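You operate a simulated robot arm through the tools that you are given. There is no shell and no other tool.

Carry out the task below with a simulated robot arm. There is one attempt and no reset: what you move stays moved.

TASK
Pull the slide out, swap the oval jig for the round jig and lock it down.
Fine: oval jig in the yellow frame; yellow knob left free, red lever left open.

The check looks at the end state, three seconds after you hand in, the way a careful person would. Anything else that was tipped, shoved, dropped, spilled or broken makes it a failure.

THE ROBOT
A 7-joint arm with a two-finger parallel gripper, fixed in place. Base frame: the origin is at the foot of the arm, x ahead of it, y to its left, z up; the work surface is at about z = 0. Lengths are in cm, angles in rad, forces in N, time in s.
With the tool pointing down near the work surface it reaches from about 24 to 62 cm from the base axis. Its first joint turns from -1.152 to 1.152 rad. Payload 2.6 kg.
The tool frame sits at the grasp point between the pads (the TCP): z along the fingers, y along the line on which they close. The tips reach 3 cm beyond it. The gripper opens to 9.4 cm. The fingers are 2.8 cm wide and 1 cm thick; the gripper's body (5 by 9.6 cm) begins 5.5 cm behind the TCP.
Orientation is told as [roll, pitch, yaw] about the base's x, y, z axes, in that order, counted from this pose: with the fingers straight down and closing along the base's y, the tool's x points along the base's -x, its y along +y and its z along -z.

THE INTERFACE
- The arm moves only by the tool servo_tool. Its arguments are lists of equal length, an entry for each row: "angular": the turn, a rotation vector about the tool's x, y, z in units of 4 degrees (1.0 is 4 degrees), a list of three; "linear": the shift along the tool's x, y, z in units of 30 mm (1.0 is 30 mm), a list of three; "jaw": the closure in counts, from 0 (fully open) to 255 (shut). In form: {"angular": [[rx, ry, rz], ...], "linear": [[tx, ty, tz], ...], "jaw": [jaw, ...]}. A call has 1 to 20 rows; each row shifts and turns the commanded pose from where the row before left it, along the tool's axes as they then stand. A call with a number of a shift or a turn outside -1 to 1 is refused whole. Each row takes 0.2 s and may step no farther than 5 cm and 0.15 rad from the row before; otherwise, or with a gripper value out of range, the whole call is refused. A pose out of reach is approached as far as the arm can. The call stops where the force on the tool passes 70 N (or 10 N more than at its start, if that is more) or the arm is blocked; 0.2 s more then pass. The fingers move at their own pace (about 7.2 cm/s each) and stop on an object; they squeeze with about 25 N. The grip force told is the motor's: it shows also when the fingers shut on nothing. Time passes only in rows, and 0.2 s behind the last, so rows that do not move let the fingers close. It gives the time, the measured TCP pose, the force on the tool (base axes), the opening and the grip force at its end, in the units of the frame above (readings bear some noise), with the torque about the TCP (base axes, N m) and any sound that the robot's microphone picked up, and new pictures: "pictures" is both (left out), scene, wrist or none.
- Cameras (640 x 400 px; columns grow to the right, rows downward): "scene" is fixed at [4.3, 43.74, 56.65]; the picture's right is [-0.70, -0.71, 0.00], its down [-0.39, 0.39, -0.83] and it looks along [0.59, -0.58, -0.55] (base axes); focal length 327 px, centre (320, 200). "wrist" rides on the gripper at [7.6, 1.4, -10.2] in the tool frame; the picture's right is [-0.18, 0.98, 0.00], its down [-0.75, -0.14, -0.64] and it looks along [-0.63, -0.12, 0.77] (tool axes); focal length 243 px, centre (320, 200). There is no depth. A picture from a camera that has moved, and an enlarged one, comes with that camera's place and axes in the base frame and with its lens.
- zoom(camera, box): a new picture of the part [left, top, right, bottom] of that camera's present view, enlarged. No time passes.
- close_job(): hands the job in; it is judged then, once.

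Nothing tells you positions but the pictures and the camera data. Unless the task says otherwise, let go and move clear before handing in.

The tools are called after "Emit:" by a JSON object that holds its "op" and its "data". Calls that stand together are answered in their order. servo_tool: Moves the arm, as the interface text tells. Its arguments: {"type":"object","properties":{"angular":{"type":"array","items":{"type":"array","items":{"type":"number"}}},"linear":{"type":"array","items":{"type":"array","items":{"type":"number"}}},"jaw":{"type":"array","items":{"type":"number"}},"pictures":{"type":"string","enum":["both","scene","wrist","none"]}},"required":["angular","linear","jaw"]} The other tools are called the same way: zoom (camera, box) takes an enlarged picture of a part of a camera's view; close_job () hands the job in.

At the start:

```text
time: 0.0
tcp_pos: [35.22, -17.56, 28.81]
tool_rot: [0.001, -0.002, 0.0]
contact_force: [-0.3, 0.1, 0.0]
wrist_torque: [0.01, 0.02, 0.01]
gripper_width: 9.4
gripper_force: 0.0
```

scene: 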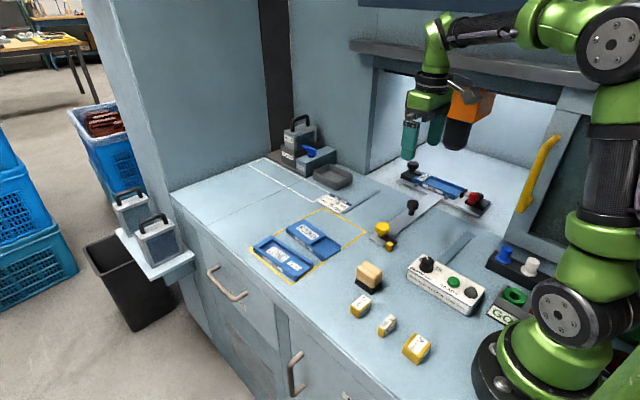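
wrist: 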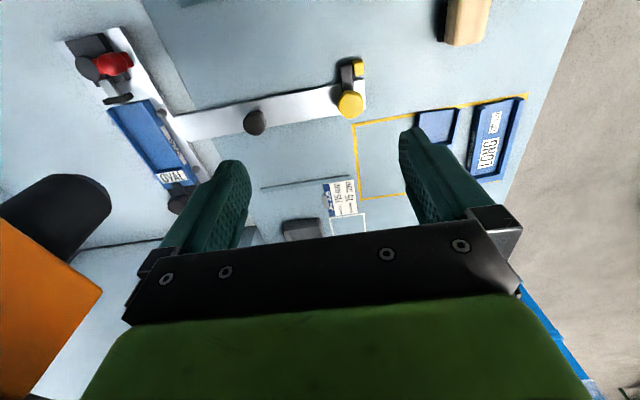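

I see a work table with a slide (white rail with a black knob, and yellow knob at the near end), an oval jig on a carriage inside the machine opening, and a yellow frame with jigs. I'll zoom in to look at details first.

Emit:
{"op": "zoom", "data": {"camera": "scene", "box": [360, 140, 520, 240]}}

Emit:
{"op": "zoom", "data": {"camera": "scene", "box": [230, 180, 430, 300]}}

Emit:
{"op": "zoom", "data": {"camera": "wrist", "box": [40, 0, 400, 220]}}

Emit:
{"op": "zoom", "data": {"camera": "scene", "box": [340, 230, 560, 370]}}

Emit:
{"op": "zoom", "data": {"camera": "scene", "box": [250, 100, 410, 220]}}

```text
4.00 times, centred on (440, 190) of scene
camera zoom: at [4.3, 43.74, 56.65], right [-0.7, -0.71, 0.0], down [-0.39, 0.39, -0.83], along [0.59, -0.58, -0.55], focal length 1307 px, centre (-160, 240)
```

zoom: 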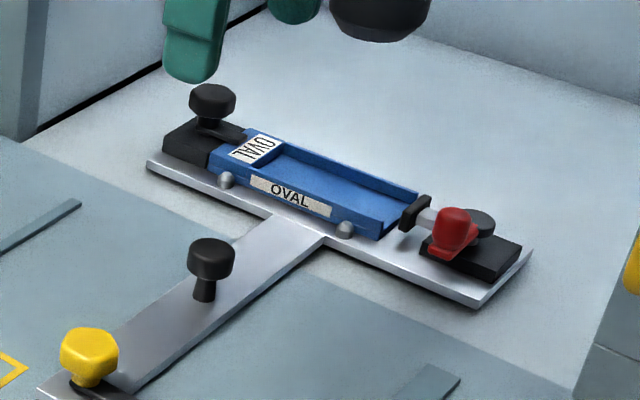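

```text
3.20 times, centred on (330, 240) of scene
camera zoom: at [4.3, 43.74, 56.65], right [-0.7, -0.71, 0.0], down [-0.39, 0.39, -0.83], along [0.59, -0.58, -0.55], focal length 1046 px, centre (288, 72)
```

zoom: 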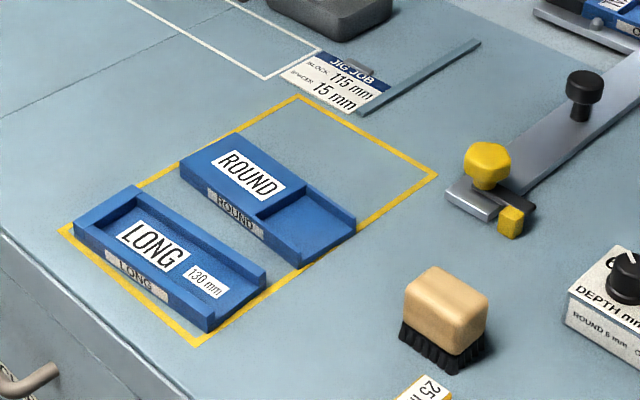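

```text
1.78 times, centred on (220, 110) of wrist
camera zoom: at [27.65, -16.19, 38.91], right [0.18, 0.98, 0.0], down [0.75, -0.14, 0.64], along [0.63, -0.12, -0.77], focal length 431 px, centre (498, 360)
```

zoom: 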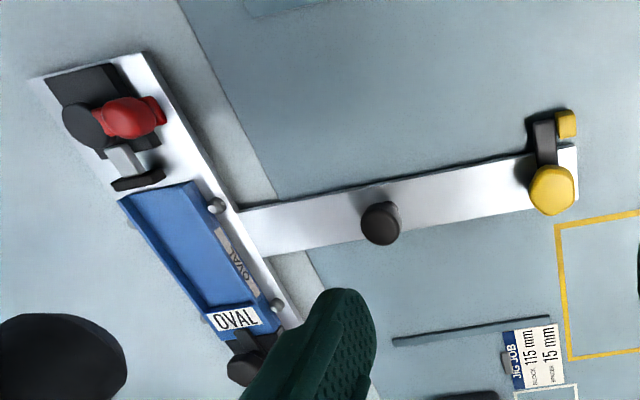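

```text
2.86 times, centred on (450, 300) of scene
camera zoom: at [4.3, 43.74, 56.65], right [-0.7, -0.71, 0.0], down [-0.39, 0.39, -0.83], along [0.59, -0.58, -0.55], focal length 934 px, centre (-51, -86)
```

zoom: 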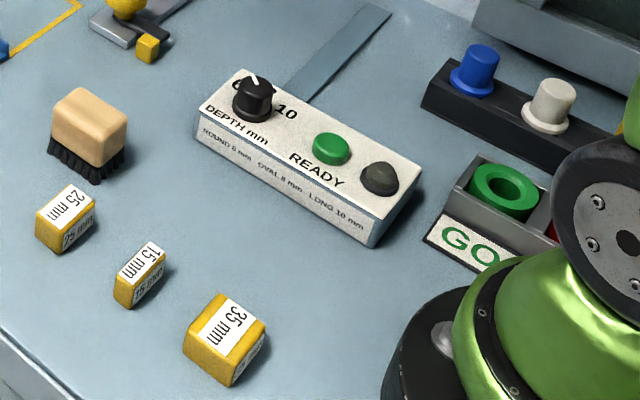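

```text
3.33 times, centred on (330, 160) of scene
camera zoom: at [4.3, 43.74, 56.65], right [-0.7, -0.71, 0.0], down [-0.39, 0.39, -0.83], along [0.59, -0.58, -0.55], focal length 1089 px, centre (287, 333)
```

zoom: 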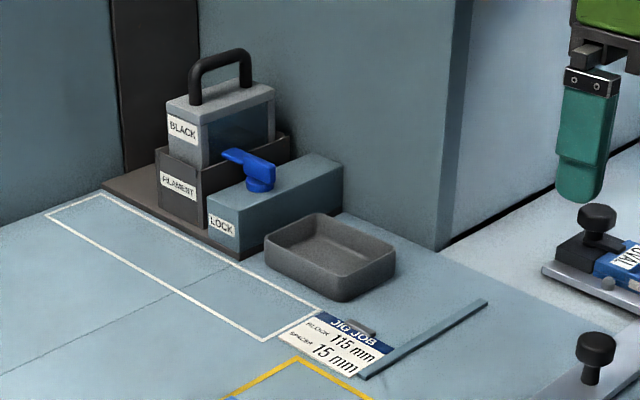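

Emit:
{"op": "zoom", "data": {"camera": "wrist", "box": [230, 40, 390, 140]}}

Emit:
{"op": "zoom", "data": {"camera": "wrist", "box": [40, 10, 240, 220]}}

Emit:
{"op": "zoom", "data": {"camera": "scene", "box": [360, 190, 440, 260]}}

Emit:
{"op": "zoom", "data": {"camera": "scene", "box": [450, 175, 500, 220]}}

Emit:
{"op": "zoom", "data": {"camera": "scene", "box": [395, 155, 445, 200]}}

```text
4.00 times, centred on (310, 90) of wrist
camera zoom: at [27.65, -16.19, 38.91], right [0.18, 0.98, 0.0], down [0.75, -0.14, 0.64], along [0.63, -0.12, -0.77], focal length 970 px, centre (360, 640)
```

zoom: 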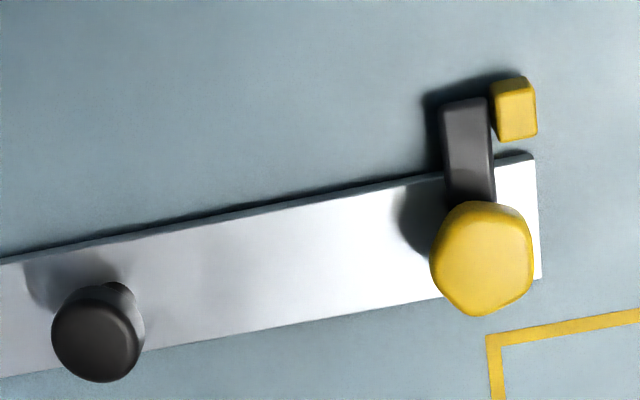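

```text
1.90 times, centred on (140, 115) of wrist
camera zoom: at [27.65, -16.19, 38.91], right [0.18, 0.98, 0.0], down [0.75, -0.14, 0.64], along [0.63, -0.12, -0.77], focal length 462 px, centre (663, 362)
```

zoom: 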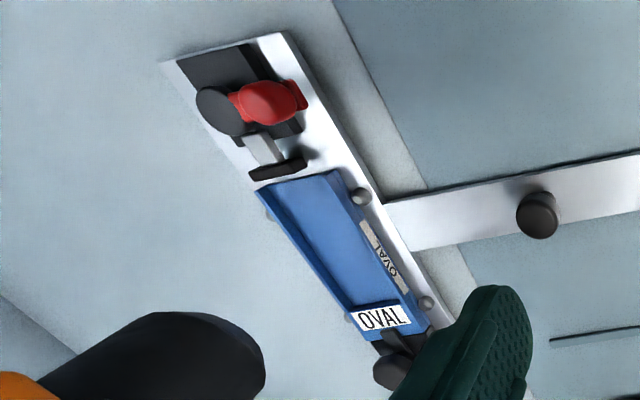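

```text
5.71 times, centred on (400, 225) of scene
camera zoom: at [4.3, 43.74, 56.65], right [-0.7, -0.71, 0.0], down [-0.39, 0.39, -0.83], along [0.59, -0.58, -0.55], focal length 1868 px, centre (-137, 57)
```

zoom: 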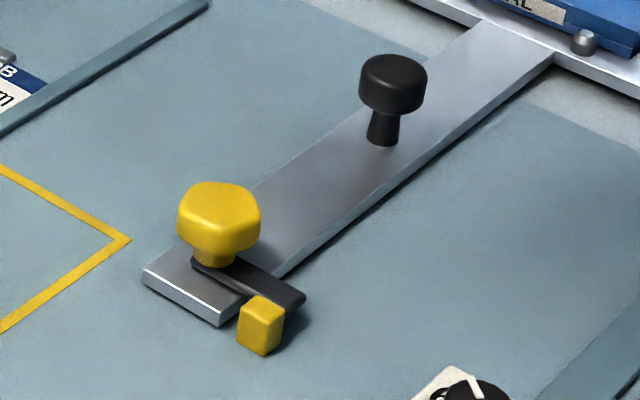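

```text
8.89 times, centred on (475, 198) of scene
camera zoom: at [4.3, 43.74, 56.65], right [-0.7, -0.71, 0.0], down [-0.39, 0.39, -0.83], along [0.59, -0.58, -0.55], focal length 2905 px, centre (-1058, 222)
```

zoom: 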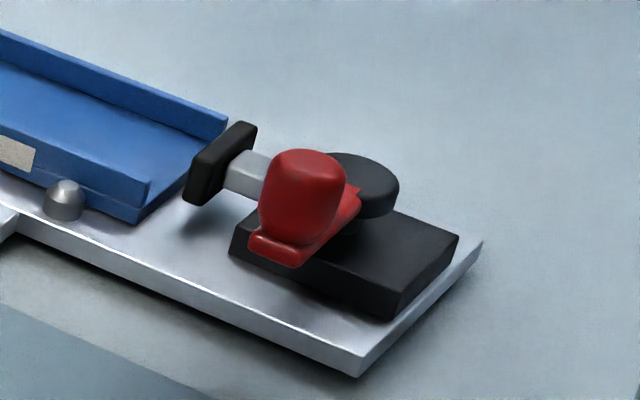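

```text
8.89 times, centred on (420, 178) of scene
camera zoom: at [4.3, 43.74, 56.65], right [-0.7, -0.71, 0.0], down [-0.39, 0.39, -0.83], along [0.59, -0.58, -0.55], focal length 2905 px, centre (-569, 400)
```

zoom: 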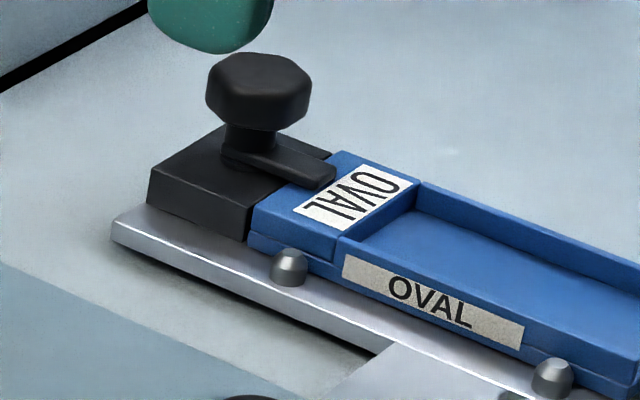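

The slide is latched: the yellow hex knob's dark tab points to -x and sits behind a yellow post on the table. The OVAL jig is held by a black hex knob whose tab lies over the jig end. I'll move closer above the yellow knob, near (39.8, -14.2), to look at it.

Emit:
{"op": "servo_tool", "data": {"angular": [[0, 0, 0], [0, 0, 0], [0, 0, 0], [0, 0, 0], [0, 0, 0]], "linear": [[-0.3, 0.227, 0.72], [-0.3, 0.227, 0.72], [-0.3, 0.227, 0.72], [-0.3, 0.227, 0.72], [-0.3, 0.227, 0.72]], "jaw": [0, 0, 0, 0, 0], "pictures": "both"}}

```text
time: 1.2
tcp_pos: [39.96, -14.11, 17.75]
tool_rot: [0.0, -0.001, -0.001]
contact_force: [0.2, 0.8, 0.4]
wrist_torque: [0.02, -0.01, -0.02]
gripper_width: 9.38
gripper_force: 0.1
camera wrist: at [32.2, -12.82, 28.04], right [0.18, 0.98, 0.0], down [0.75, -0.14, 0.64], along [0.63, -0.12, -0.77], focal length 243 px, centre (320, 200)
```

scene: 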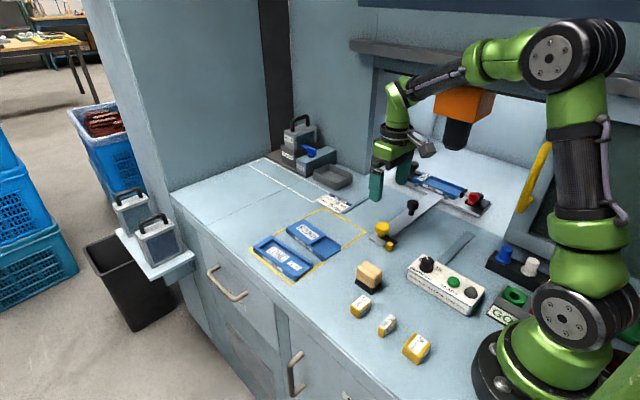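
wrist: 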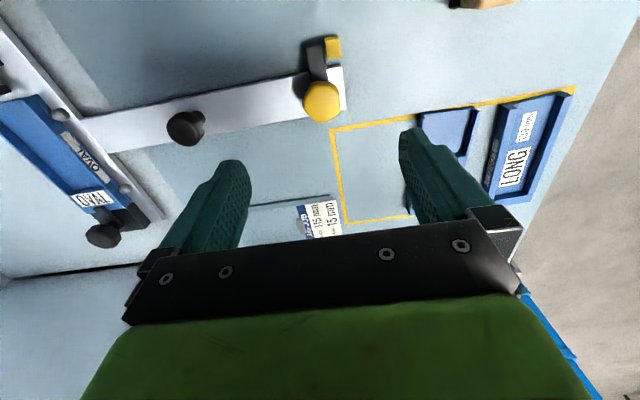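

Emit:
{"op": "zoom", "data": {"camera": "wrist", "box": [270, 20, 374, 140]}}

Emit:
{"op": "zoom", "data": {"camera": "wrist", "box": [0, 20, 240, 270]}}

Emit:
{"op": "zoom", "data": {"camera": "scene", "box": [360, 205, 410, 260]}}

```text
3.33 times, centred on (322, 80) of wrist
camera zoom: at [32.2, -12.82, 28.04], right [0.18, 0.98, 0.0], down [0.75, -0.14, 0.64], along [0.63, -0.12, -0.77], focal length 809 px, centre (313, 600)
```

zoom: 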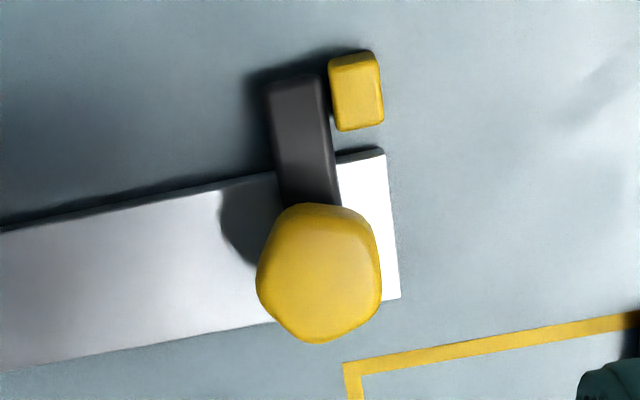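

```text
1.60 times, centred on (120, 145) of wrist
camera zoom: at [32.2, -12.82, 28.04], right [0.18, 0.98, 0.0], down [0.75, -0.14, 0.64], along [0.63, -0.12, -0.77], focal length 388 px, centre (640, 288)
```

zoom: 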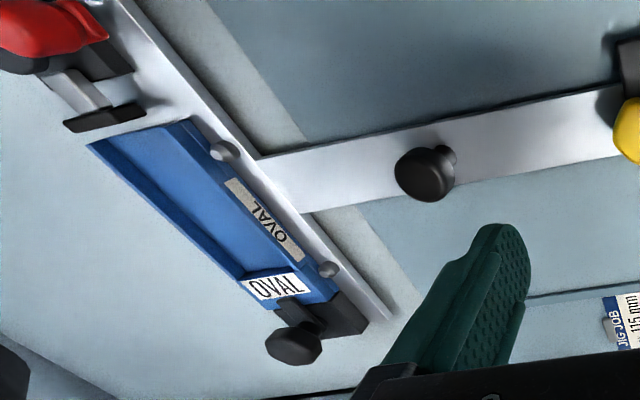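

```text
7.27 times, centred on (385, 232) of scene
camera zoom: at [4.3, 43.74, 56.65], right [-0.7, -0.71, 0.0], down [-0.39, 0.39, -0.83], along [0.59, -0.58, -0.55], focal length 2377 px, centre (-153, -36)
```

zoom: 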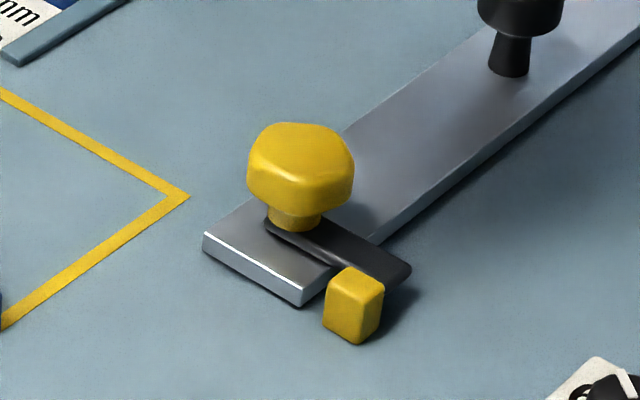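

The yellow knob is a hexagon with flats facing ±y, centred near (39.7, -14.0), its top at about z = 5. The post is about 2.2 cm tall, so I'll come down with the fingertips staying above z = 2.5 and then close on the knob.

Emit:
{"op": "servo_tool", "data": {"angular": [[0, 0, 0], [0, 0, 0], [0, 0, 0], [0, 0, 0], [0, 0, 0], [0, 0, 0]], "linear": [[0.08, 0.02, 0.5], [0, 0, 0.7], [0, 0, 0.8], [0, 0, 0.8], [0, 0, 0.7], [0, 0, 0.5]], "jaw": [92, 92, 92, 92, 92, 92], "pictures": "both"}}

```text
time: 2.6
tcp_pos: [39.46, -14.11, 5.87]
tool_rot: [0.001, 0.0, 0.0]
contact_force: [1.0, 0.8, 0.3]
wrist_torque: [-0.01, -0.01, 0.01]
gripper_width: 6.01
gripper_force: 0.1
camera wrist: at [31.81, -12.78, 16.1], right [0.18, 0.98, 0.0], down [0.75, -0.14, 0.64], along [0.63, -0.12, -0.77], focal length 243 px, centre (320, 200)
```

scene: 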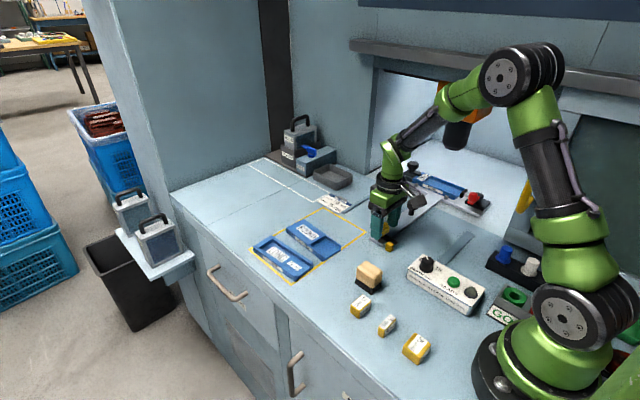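
wrist: 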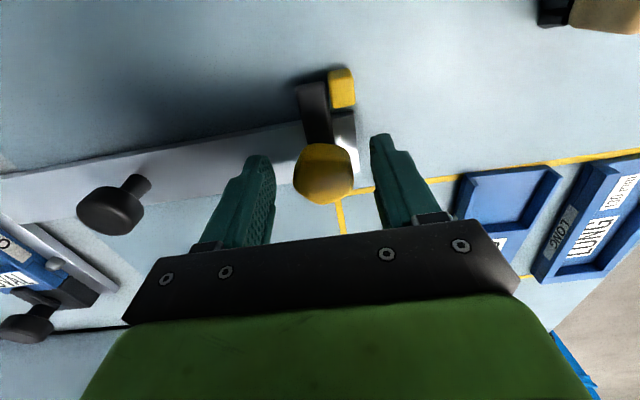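

Emit:
{"op": "zoom", "data": {"camera": "wrist", "box": [220, 50, 420, 250]}}

Emit:
{"op": "zoom", "data": {"camera": "scene", "box": [355, 175, 435, 255]}}

```text
2.00 times, centred on (320, 150) of wrist
camera zoom: at [31.81, -12.78, 16.1], right [0.18, 0.98, 0.0], down [0.75, -0.14, 0.64], along [0.63, -0.12, -0.77], focal length 485 px, centre (320, 300)
```

zoom: 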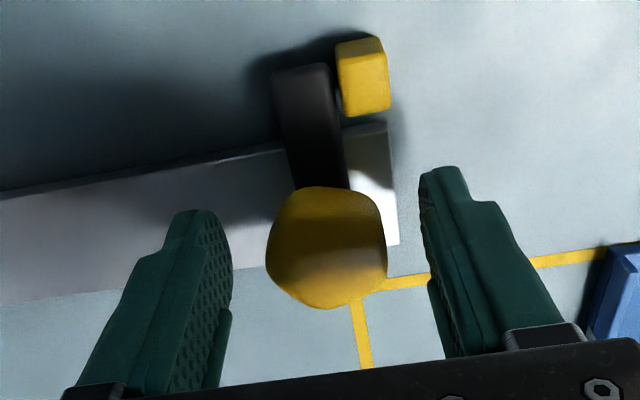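

```text
5.00 times, centred on (395, 215) of scene
camera zoom: at [4.3, 43.74, 56.65], right [-0.7, -0.71, 0.0], down [-0.39, 0.39, -0.83], along [0.59, -0.58, -0.55], focal length 1634 px, centre (-55, 125)
```

zoom: 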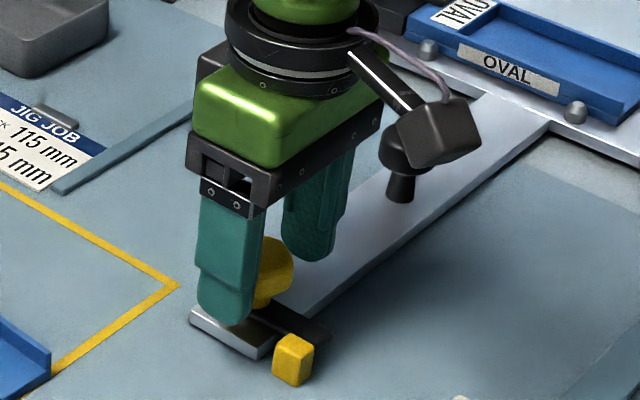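

Emit:
{"op": "servo_tool", "data": {"angular": [[0, 0, 0], [0, 0, 0], [0, 0, 0], [0, 0, 0]], "linear": [[0, 0.03, 0.1], [0, 0, 0], [0, 0, 0], [0, 0, 0]], "jaw": [92, 255, 255, 255], "pictures": "wrist"}}

```text
time: 3.6
tcp_pos: [39.44, -14.04, 5.56]
tool_rot: [-0.001, 0.0, 0.0]
contact_force: [0.3, 1.2, -3.2]
wrist_torque: [0.04, -0.13, 0.02]
gripper_width: 3.77
gripper_force: 45.2
camera wrist: at [31.81, -12.66, 15.77], right [0.18, 0.98, 0.0], down [0.75, -0.14, 0.64], along [0.63, -0.12, -0.77], focal length 243 px, centre (320, 200)
```

wrist: 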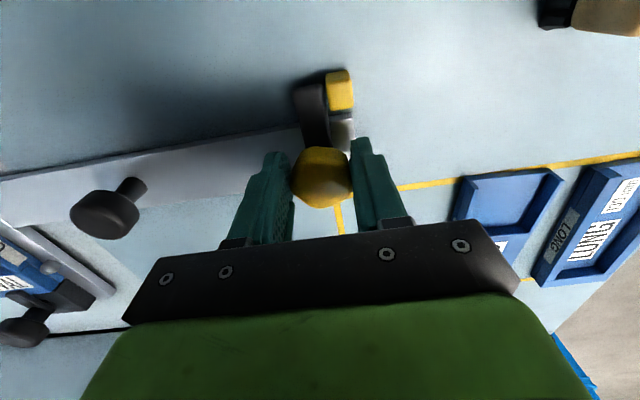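

The knob is held. Turning it counter-clockwise seen from above should swing the tab away from the post; I'll try 20° first and check it follows.

Emit:
{"op": "servo_tool", "data": {"angular": [[0, 0, -1], [0, 0, -1], [0, 0, -1], [0, 0, -1], [0, 0, -1]], "linear": [[0, 0, 0], [0, 0, 0], [0, 0, 0], [0, 0, 0], [0, 0, 0]], "jaw": [255, 255, 255, 255, 255], "pictures": "wrist"}}

```text
time: 4.8
tcp_pos: [39.44, -14.25, 5.47]
tool_rot: [-0.003, 0.0, 0.351]
contact_force: [15.1, -14.2, -29.3]
wrist_torque: [-0.45, 0.02, -0.14]
gripper_width: 3.76
gripper_force: 45.1
camera wrist: at [31.8, -15.45, 15.77], right [-0.16, 0.99, 0.0], down [0.76, 0.13, 0.64], along [0.63, 0.1, -0.77], focal length 243 px, centre (320, 200)
```

wrist: 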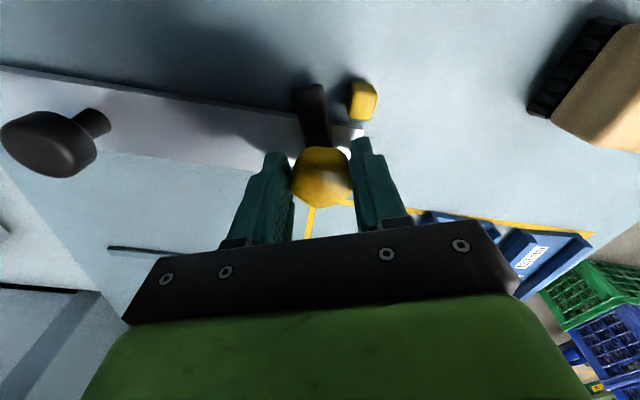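

The tab followed the knob, but side and downward forces built up, so I'm probably a little off the knob's axis. I'll release it, let the forces drop and re-centre.

Emit:
{"op": "servo_tool", "data": {"angular": [[0, 0, 0], [0, 0, 0], [0, 0, 0]], "linear": [[0, 0, 0], [0, 0, 0], [0, 0, 0]], "jaw": [120, 120, 120], "pictures": "both"}}

Emit:
{"op": "zoom", "data": {"camera": "wrist", "box": [220, 50, 420, 250]}}

Emit:
{"op": "zoom", "data": {"camera": "scene", "box": [355, 175, 435, 255]}}

```text
time: 5.6
tcp_pos: [39.4, -14.0, 5.56]
tool_rot: [0.0, 0.0, 0.35]
contact_force: [0.1, 0.1, -0.4]
wrist_torque: [-0.02, 0.02, 0.02]
gripper_width: 4.96
gripper_force: 0.0
camera wrist: at [31.8, -15.3, 15.85], right [-0.16, 0.99, 0.0], down [0.76, 0.12, 0.64], along [0.63, 0.1, -0.77], focal length 243 px, centre (320, 200)
```

scene: 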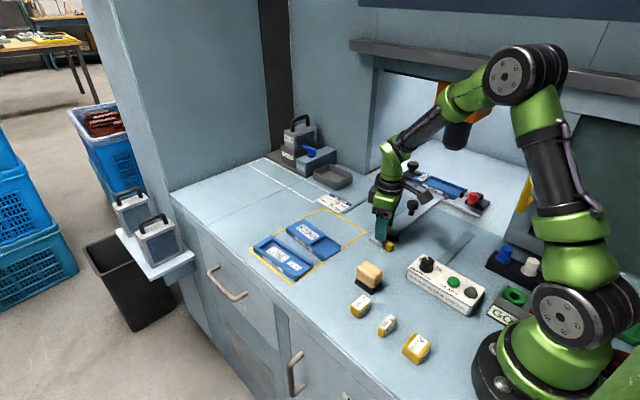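
wrist: 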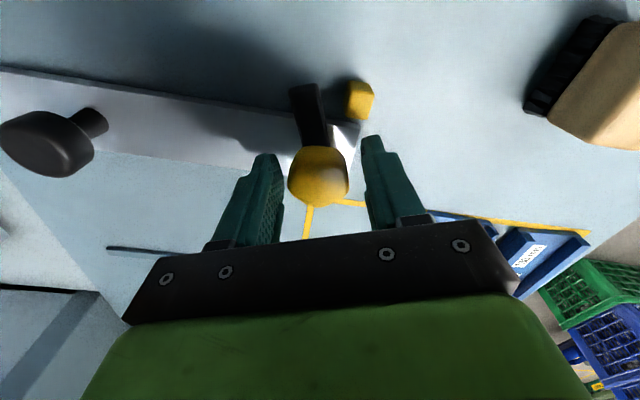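

```text
2.00 times, centred on (320, 150) of wrist
camera zoom: at [31.8, -15.3, 15.85], right [-0.16, 0.99, 0.0], down [0.76, 0.12, 0.64], along [0.63, 0.1, -0.77], focal length 485 px, centre (320, 300)
```

zoom: 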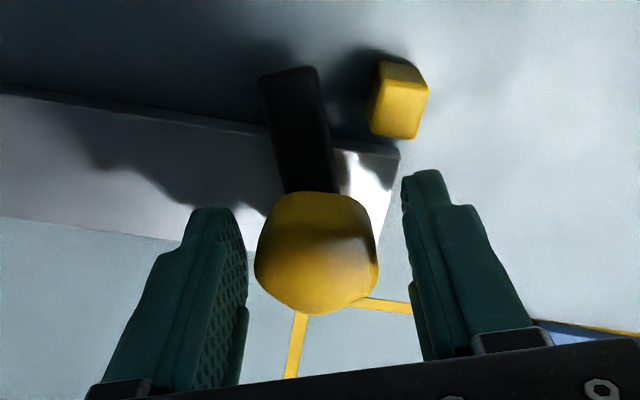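

```text
5.00 times, centred on (395, 215) of scene
camera zoom: at [4.3, 43.74, 56.65], right [-0.7, -0.71, 0.0], down [-0.39, 0.39, -0.83], along [0.59, -0.58, -0.55], focal length 1634 px, centre (-55, 125)
```

zoom: 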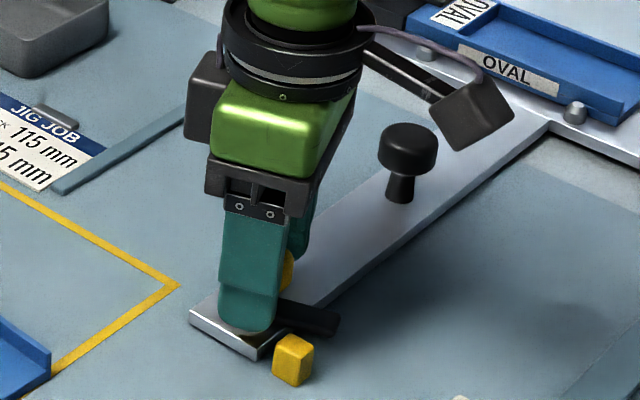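

Force and image agree that the knob axis is near (40.0, -14.05), about 0.6 cm ahead of where I gripped. I'll shift to it, re-grip and continue turning.

Emit:
{"op": "servo_tool", "data": {"angular": [[0, 0, 0], [0, 0, 0], [0, 0, 0], [0, 0, 0]], "linear": [[-0.183, -0.081, 0], [0, 0, 0], [0, 0, 0], [0, 0, 0]], "jaw": [120, 255, 255, 255], "pictures": "none"}}

Emit:
{"op": "servo_tool", "data": {"angular": [[0, 0, -1], [0, 0, -1], [0, 0, -1], [0, 0, -1], [0, 0, -1]], "linear": [[0, 0, 0], [0, 0, 0], [0, 0, 0], [0, 0, 0], [0, 0, 0]], "jaw": [255, 255, 255, 255, 255], "pictures": "both"}}

```text
time: 6.6
tcp_pos: [39.92, -13.96, 5.67]
tool_rot: [0.002, 0.002, 0.351]
contact_force: [-8.5, 5.2, 7.0]
wrist_torque: [0.18, 0.49, -0.02]
gripper_width: 3.75
gripper_force: 45.2
```

```text
time: 7.8
tcp_pos: [40.07, -13.9, 5.68]
tool_rot: [0.003, 0.002, 0.698]
contact_force: [-21.4, 10.4, 21.2]
wrist_torque: [0.28, 0.19, -0.03]
gripper_width: 3.75
gripper_force: 44.9
camera wrist: at [33.32, -17.85, 15.84], right [-0.49, 0.87, 0.0], down [0.67, 0.37, 0.64], along [0.56, 0.32, -0.77], focal length 243 px, centre (320, 200)
```

scene: 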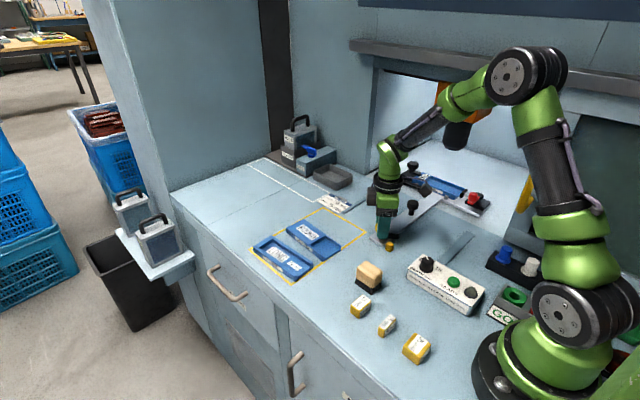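
wrist: 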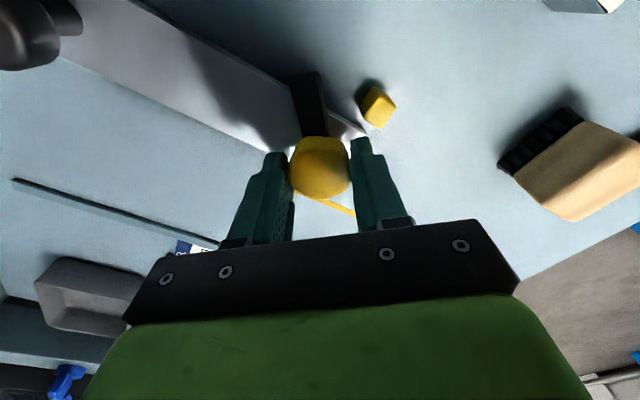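

Emit:
{"op": "servo_tool", "data": {"angular": [[0, 0, 0], [0, 0, -1], [0, 0, -1]], "linear": [[0.03, 0.06, 0], [0, 0, 0], [0, 0, 0]], "jaw": [255, 255, 255], "pictures": "none"}}

```text
time: 8.6
tcp_pos: [40.14, -13.88, 5.49]
tool_rot: [0.0, 0.001, 0.841]
contact_force: [-2.4, 2.6, 0.2]
wrist_torque: [0.15, -0.41, 0.0]
gripper_width: 3.76
gripper_force: 45.2
```

Emit:
{"op": "servo_tool", "data": {"angular": [[0, 0, -1], [0, 0, -1], [0, 0, -1], [0, 0, -1], [0, 0, -1]], "linear": [[0, 0, 0], [0, 0, 0], [0, 0, 0], [0, 0, 0], [0, 0, 0]], "jaw": [255, 255, 255, 255, 255], "pictures": "wrist"}}

```text
time: 9.8
tcp_pos: [39.97, -13.81, 5.61]
tool_rot: [-0.001, -0.001, 1.191]
contact_force: [7.5, 0.6, -6.7]
wrist_torque: [-0.05, -0.06, -0.03]
gripper_width: 3.75
gripper_force: 44.9
camera wrist: at [35.82, -20.54, 15.81], right [-0.84, 0.54, 0.0], down [0.41, 0.65, 0.64], along [0.35, 0.54, -0.77], focal length 243 px, centre (320, 200)
```

wrist: 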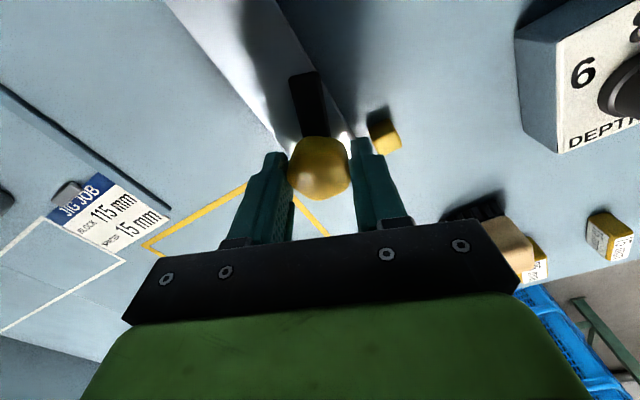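

Emit:
{"op": "servo_tool", "data": {"angular": [[0, 0, -1], [0, 0, -1], [0, 0, -1], [0, 0, -1], [0, 0, -1], [0, 0, -0.5]], "linear": [[0, 0, 0], [0, 0, 0], [0, 0, 0], [0, 0, 0], [0, 0, 0], [0, 0, 0]], "jaw": [255, 255, 255, 255, 255, 255], "pictures": "both"}}

```text
time: 11.2
tcp_pos: [40.02, -13.92, 5.49]
tool_rot: [0.0, -0.001, 1.569]
contact_force: [3.9, 5.5, 3.9]
wrist_torque: [-0.06, -0.05, -0.61]
gripper_width: 3.75
gripper_force: 45.0
camera wrist: at [38.52, -21.64, 15.81], right [-0.98, 0.19, 0.0], down [0.14, 0.75, 0.64], along [0.12, 0.63, -0.77], focal length 243 px, centre (320, 200)
```

scene: 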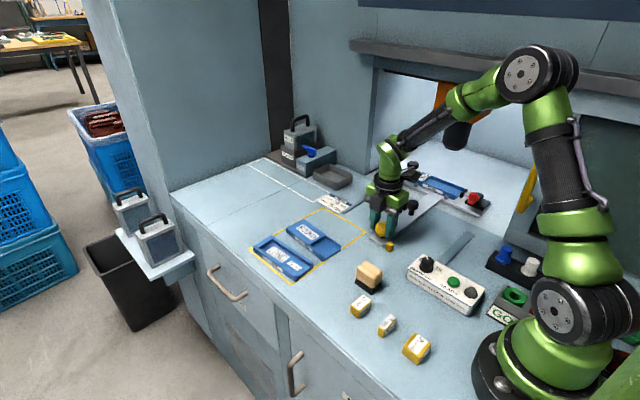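
wrist: 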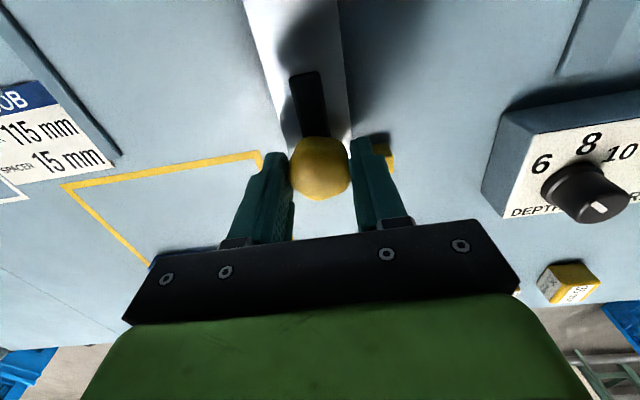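

The knob has turned 90° to a stop and its tab now points along the rail, clear of the post. I'll let go, lift, and turn the gripper back to yaw 0 so one finger sits behind the slide's black handle near (40, -28.3).

Emit:
{"op": "servo_tool", "data": {"angular": [[0, 0, 0.3], [0, 0, 0], [0, 0, 0], [0, 0, 0], [0, 0, 0], [0, 0, 0], [0, 0, 1], [0, 0, 1], [0, 0, 1], [0, 0, 1], [0, 0, 1], [0, 0, 1], [0, 0, 1], [0, 0, 1], [0, 0, 1], [0, 0, 1], [0, 0, 1], [0, 0, 1], [0, 0, 1], [0, 0, 1]], "linear": [[0, 0, 0], [0, 0, 0], [0, 0, 0], [0, 0, -0.5], [0, 0, -1], [0, 0, -1], [0, 0, 0], [0, 0, 0], [0, 0, 0], [0, 0, 0], [0, 0, 0], [0, 0, 0], [0, 0, 0], [0, 0, 0], [0, 0, 0], [0, 0, 0], [0, 0, 0], [0, 0, 0], [0, 0, 0], [0, 0, 0]], "jaw": [255, 120, 120, 120, 120, 120, 120, 100, 92, 92, 92, 92, 92, 92, 92, 92, 92, 92, 92, 92], "pictures": "both"}}

```text
time: 15.4
tcp_pos: [39.93, -13.87, 13.13]
tool_rot: [0.0, 0.0, 0.572]
contact_force: [0.2, 0.3, -0.8]
wrist_torque: [0.01, 0.0, -0.03]
gripper_width: 5.98
gripper_force: 0.1
camera wrist: at [32.73, -16.96, 23.31], right [-0.38, 0.93, 0.0], down [0.71, 0.29, 0.64], along [0.59, 0.24, -0.77], focal length 243 px, centre (320, 200)
```

scene: 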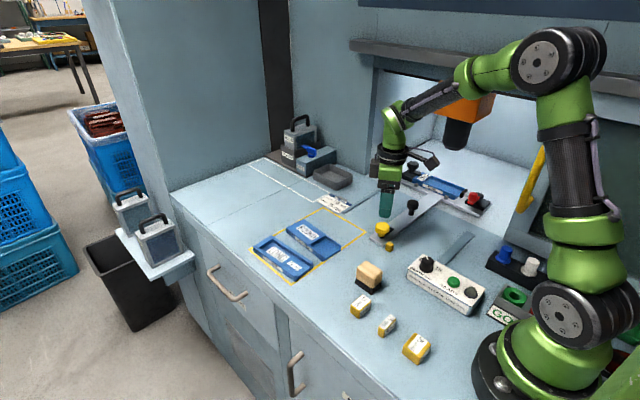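
wrist: 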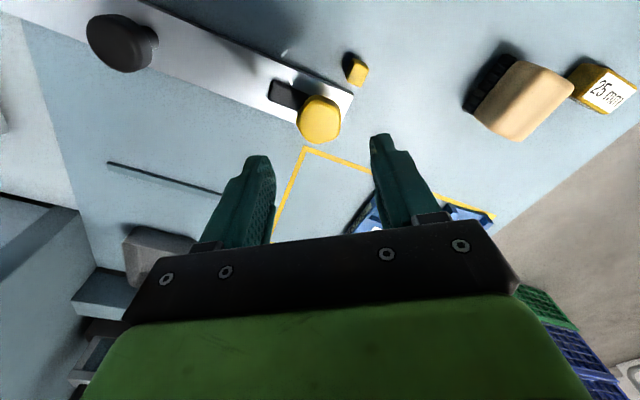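

Emit:
{"op": "servo_tool", "data": {"angular": [[0, 0, 1], [0, 0, 1], [0, 0, 1], [0, 0, 1], [0, 0, 1], [0, 0, 1], [0, 0, 1], [0, 0, 1], [0, 0, 0.2], [0, 0, 0], [0, 0, 0], [0, 0, 0], [0, 0, 0], [0, 0, 0], [0, 0, 0]], "linear": [[0, 0, 0], [0, 0, 0], [0, 0, 0], [0, 0, 0], [0, 0, 0], [0, 0, 0], [0, 0, 0], [0, 0, 0], [0, 0, 0], [0, -0.8, 0], [0, -0.8, 0], [0, -0.8, 0], [0, -0.8, 0], [0, -0.8, 0], [0, -0.8, 0]], "jaw": [92, 92, 92, 92, 92, 92, 92, 92, 92, 92, 92, 92, 92, 92, 92], "pictures": "both"}}

```text
time: 18.6
tcp_pos: [39.91, -28.25, 13.0]
tool_rot: [-0.001, 0.0, 0.0]
contact_force: [0.5, -0.1, 0.4]
wrist_torque: [0.01, 0.02, -0.02]
gripper_width: 6.02
gripper_force: 0.0
camera wrist: at [32.31, -27.04, 23.34], right [0.18, 0.98, 0.0], down [0.75, -0.14, 0.64], along [0.63, -0.12, -0.77], focal length 243 px, centre (320, 200)
```

scene: 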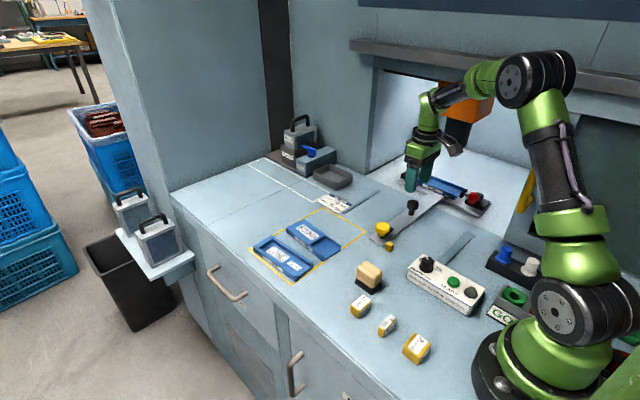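
wrist: 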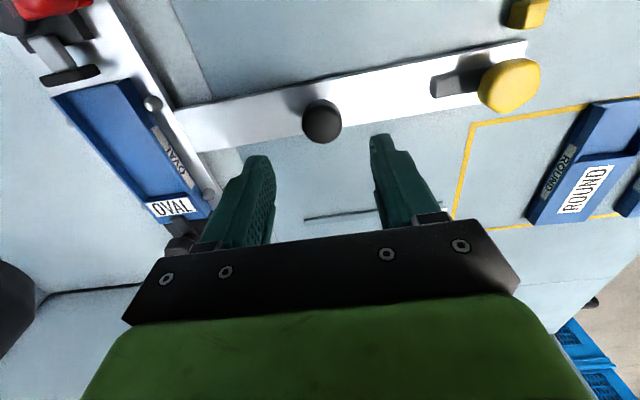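

The handle cap is centred below the gripper. I'll come down and close on it.

Emit:
{"op": "servo_tool", "data": {"angular": [[0, 0, 0], [0, 0, 0], [0, 0, 0], [0, 0, 0], [0, 0, 0], [0, 0, 0], [0, 0, 0], [0, 0, 0]], "linear": [[-0.03, 0, 0.75], [0, 0, 0.75], [0, 0, 0.7], [0, 0, 0.4], [0, 0, 0], [0, 0, 0], [0, 0, 0], [0, 0, 0]], "jaw": [92, 92, 92, 92, 92, 255, 255, 255], "pictures": "both"}}

```text
time: 20.4
tcp_pos: [39.94, -28.27, 5.27]
tool_rot: [0.005, 0.001, 0.001]
contact_force: [-4.3, 15.0, 1.8]
wrist_torque: [0.27, 0.04, -0.02]
gripper_width: 3.12
gripper_force: 45.0
camera wrist: at [32.31, -26.92, 15.53], right [0.18, 0.98, 0.0], down [0.75, -0.14, 0.64], along [0.63, -0.11, -0.77], focal length 243 px, centre (320, 200)
```

scene: 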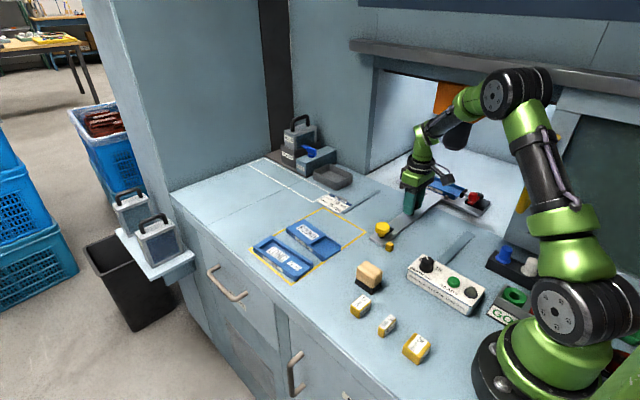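
wrist: 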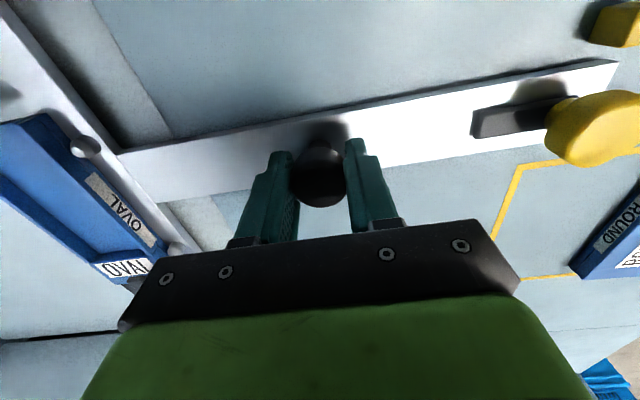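

Emit:
{"op": "servo_tool", "data": {"angular": [[0, 0, 0], [0, 0, 0], [0, 0, 0], [0, 0, 0], [0, 0, 0], [0, 0, 0]], "linear": [[0, 0.2, 0], [0, 0.3, 0], [0, 0.4, 0], [0, 0.4, 0], [0, 0.4, 0], [0, 0.3, 0]], "jaw": [255, 255, 255, 255, 255, 255], "pictures": "both"}}

```text
time: 21.8
tcp_pos: [40.03, -22.46, 5.26]
tool_rot: [-0.001, 0.001, -0.002]
contact_force: [-11.4, -1.9, 8.1]
wrist_torque: [0.03, -0.39, 0.08]
gripper_width: 3.14
gripper_force: 45.1
camera wrist: at [32.31, -21.02, 15.54], right [0.19, 0.98, 0.0], down [0.75, -0.14, 0.64], along [0.63, -0.12, -0.77], focal length 243 px, centre (320, 200)
```

scene: 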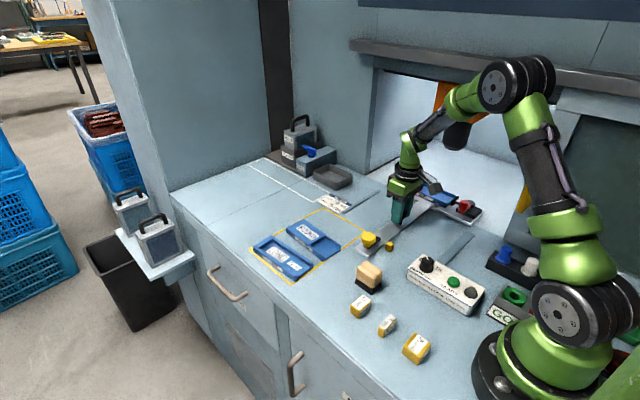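
wrist: 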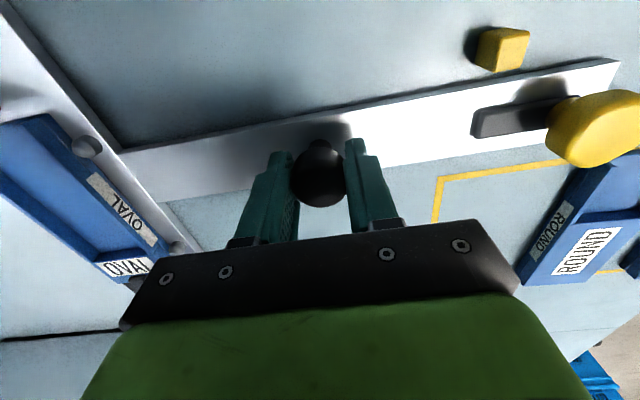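

Emit:
{"op": "servo_tool", "data": {"angular": [[0, 0, 0], [0, 0, 0], [0, 0, 0], [0, 0, 0], [0, 0, 0], [0, 0, 0]], "linear": [[0.03, 0.3, 0], [0, 0.4, 0], [0, 0.4, 0], [0, 0.4, 0], [0, 0.4, 0], [0, 0.3, 0]], "jaw": [255, 255, 255, 255, 255, 255], "pictures": "both"}}

```text
time: 23.2
tcp_pos: [39.98, -15.83, 5.32]
tool_rot: [0.0, -0.003, 0.001]
contact_force: [-12.8, -0.1, 21.5]
wrist_torque: [0.13, 1.08, -0.06]
gripper_width: 3.12
gripper_force: 45.3
camera wrist: at [32.29, -14.36, 15.51], right [0.18, 0.98, 0.0], down [0.75, -0.14, 0.64], along [0.63, -0.12, -0.77], focal length 243 px, centre (320, 200)
```

scene: 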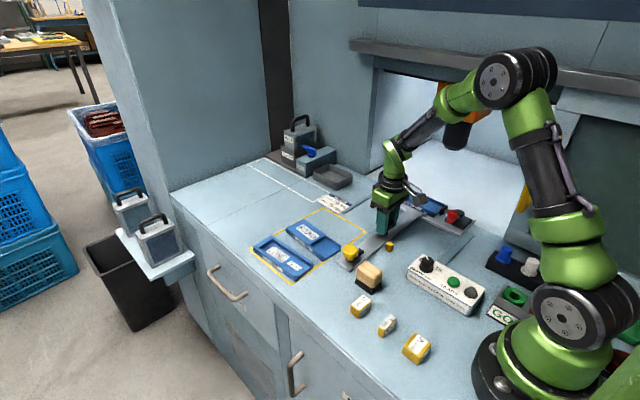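
wrist: 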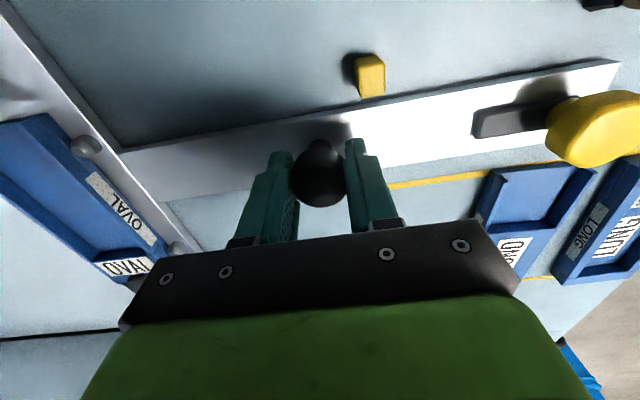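

Emit:
{"op": "zoom", "data": {"camera": "scene", "box": [325, 220, 425, 300]}}

Emit:
{"op": "zoom", "data": {"camera": "scene", "box": [360, 160, 500, 270]}}

```text
5.00 times, centred on (375, 260) of scene
camera zoom: at [4.29, 43.75, 56.65], right [-0.7, -0.71, 0.0], down [-0.39, 0.39, -0.83], along [0.59, -0.58, -0.55], focal length 1634 px, centre (45, -100)
```

zoom: 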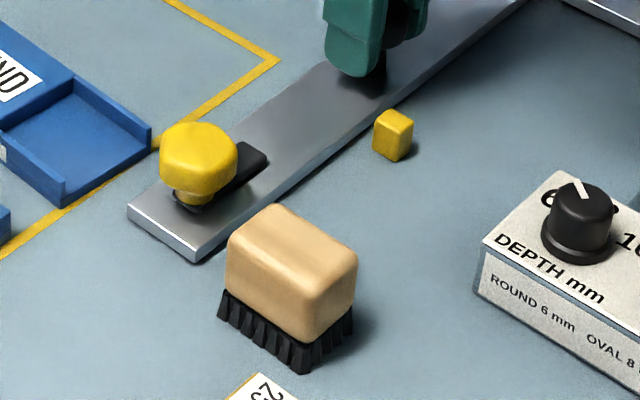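

```text
3.64 times, centred on (430, 215) of scene
camera zoom: at [4.29, 43.75, 56.65], right [-0.7, -0.71, 0.0], down [-0.39, 0.39, -0.83], along [0.59, -0.58, -0.55], focal length 1188 px, centre (-80, 146)
```

zoom: 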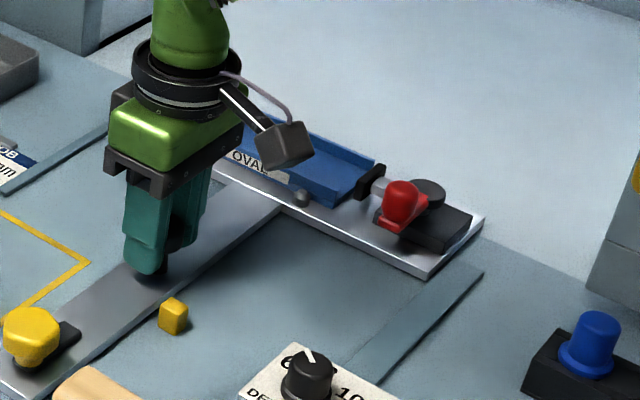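

The brush is clear of the rail's path, and the T-plate runs between two guide strips. I'll keep pulling in +y with small corrections until the slide reaches its stop.

Emit:
{"op": "servo_tool", "data": {"angular": [[0, 0, 0], [0, 0, 0], [0, 0, 0], [0, 0, 0], [0, 0, 0]], "linear": [[0.03, 0.2, -0.04], [0, 0.3, 0], [0, 0.3, 0], [0, 0.3, 0], [0, 0.3, 0]], "jaw": [255, 255, 255, 255, 255], "pictures": "scene"}}

```text
time: 24.4
tcp_pos: [39.87, -11.43, 5.45]
tool_rot: [0.002, 0.001, 0.003]
contact_force: [14.0, -1.4, -28.2]
wrist_torque: [-0.04, 0.13, 0.19]
gripper_width: 3.15
gripper_force: 44.7
```

scene: 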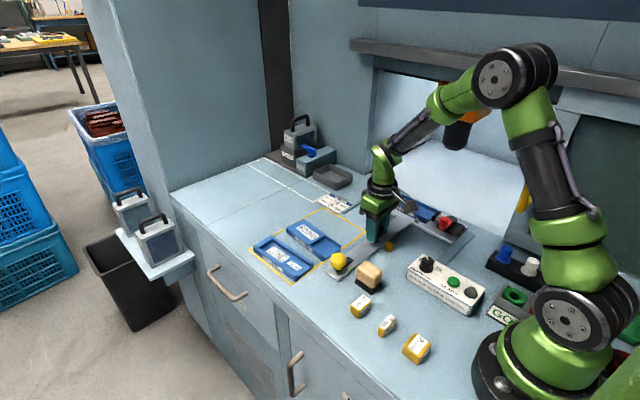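

Emit:
{"op": "servo_tool", "data": {"angular": [[0, 0, 0], [0, 0, 0], [0, 0, 0], [0, 0, 0]], "linear": [[-0.03, 0.1, 0.02], [0, 0.25, 0], [0, 0.25, 0], [0, 0.25, 0]], "jaw": [255, 255, 255, 255], "pictures": "scene"}}

```text
time: 25.4
tcp_pos: [39.85, -8.94, 5.43]
tool_rot: [0.003, 0.004, -0.003]
contact_force: [-13.8, -2.2, 5.5]
wrist_torque: [-0.01, 0.72, -0.17]
gripper_width: 3.15
gripper_force: 44.9
```

scene: 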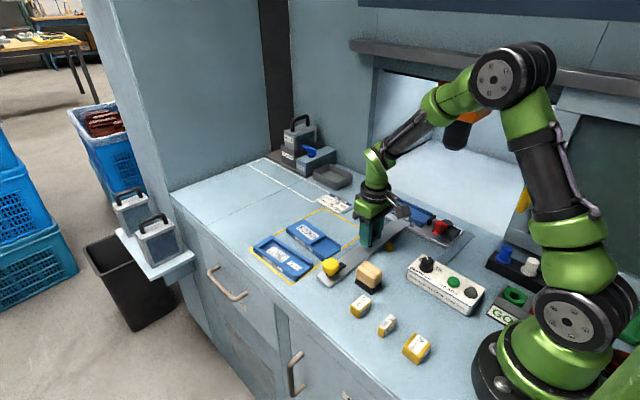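

Emit:
{"op": "zoom", "data": {"camera": "scene", "box": [310, 170, 490, 300]}}

Emit:
{"op": "servo_tool", "data": {"angular": [[0, 0, 0], [0, 0, 0], [0, 0, 0], [0, 0, 0]], "linear": [[0.02, 0.15, 0], [0, 0.15, 0], [0, 0.15, 0], [0, 0.15, 0]], "jaw": [255, 255, 255, 255], "pictures": "scene"}}

```text
3.08 times, centred on (400, 235) of scene
camera zoom: at [4.29, 43.74, 56.65], right [-0.7, -0.71, 0.0], down [-0.39, 0.39, -0.83], along [0.59, -0.58, -0.55], focal length 1006 px, centre (74, 92)
```

zoom: 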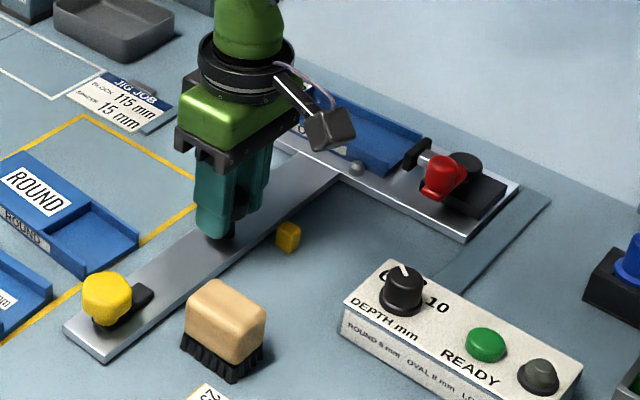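

```text
time: 26.4
tcp_pos: [39.95, -7.09, 5.48]
tool_rot: [0.003, 0.002, -0.002]
contact_force: [-24.7, -0.3, 25.0]
wrist_torque: [-0.02, 0.62, 0.01]
gripper_width: 3.16
gripper_force: 45.2
```

scene: 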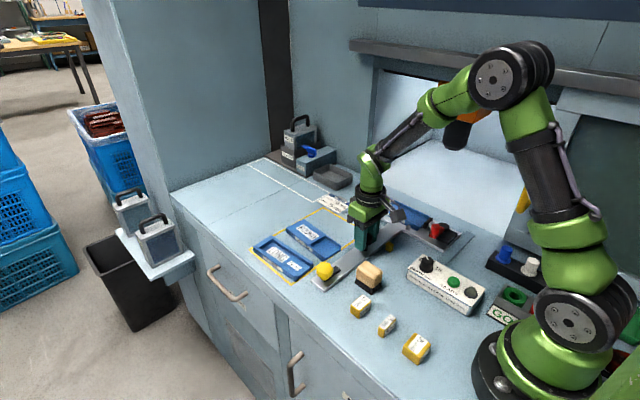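

Emit:
{"op": "servo_tool", "data": {"angular": [[0, 0, 0], [0, 0, 0], [0, 0, 0], [0, 0, 0]], "linear": [[0.05, 0.1, -0.015], [0, 0.15, 0], [0, 0.15, 0], [0, 0.15, 0]], "jaw": [255, 255, 255, 255], "pictures": "scene"}}

Emit:
{"op": "zoom", "data": {"camera": "scene", "box": [310, 170, 490, 300]}}

```text
time: 27.4
tcp_pos: [39.89, -5.45, 5.37]
tool_rot: [0.0, -0.006, 0.003]
contact_force: [9.7, -1.1, -3.1]
wrist_torque: [0.06, 0.09, -0.22]
gripper_width: 3.15
gripper_force: 45.0
```

scene: 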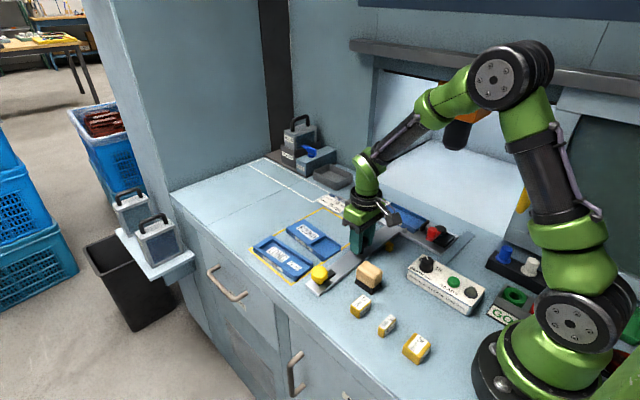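

```text
3.08 times, centred on (400, 235) of scene
camera zoom: at [4.3, 43.74, 56.65], right [-0.7, -0.71, 0.0], down [-0.39, 0.39, -0.83], along [0.59, -0.58, -0.55], focal length 1006 px, centre (74, 92)
```

zoom: 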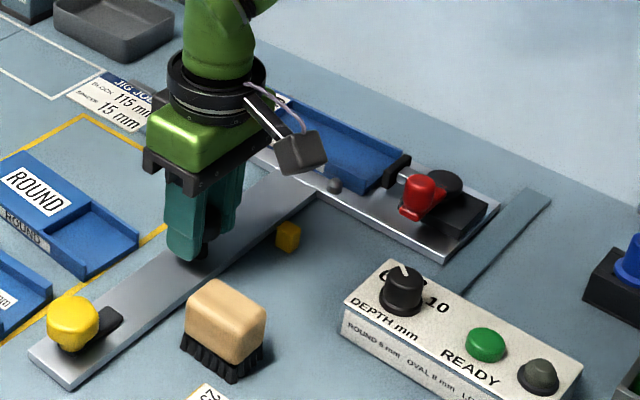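

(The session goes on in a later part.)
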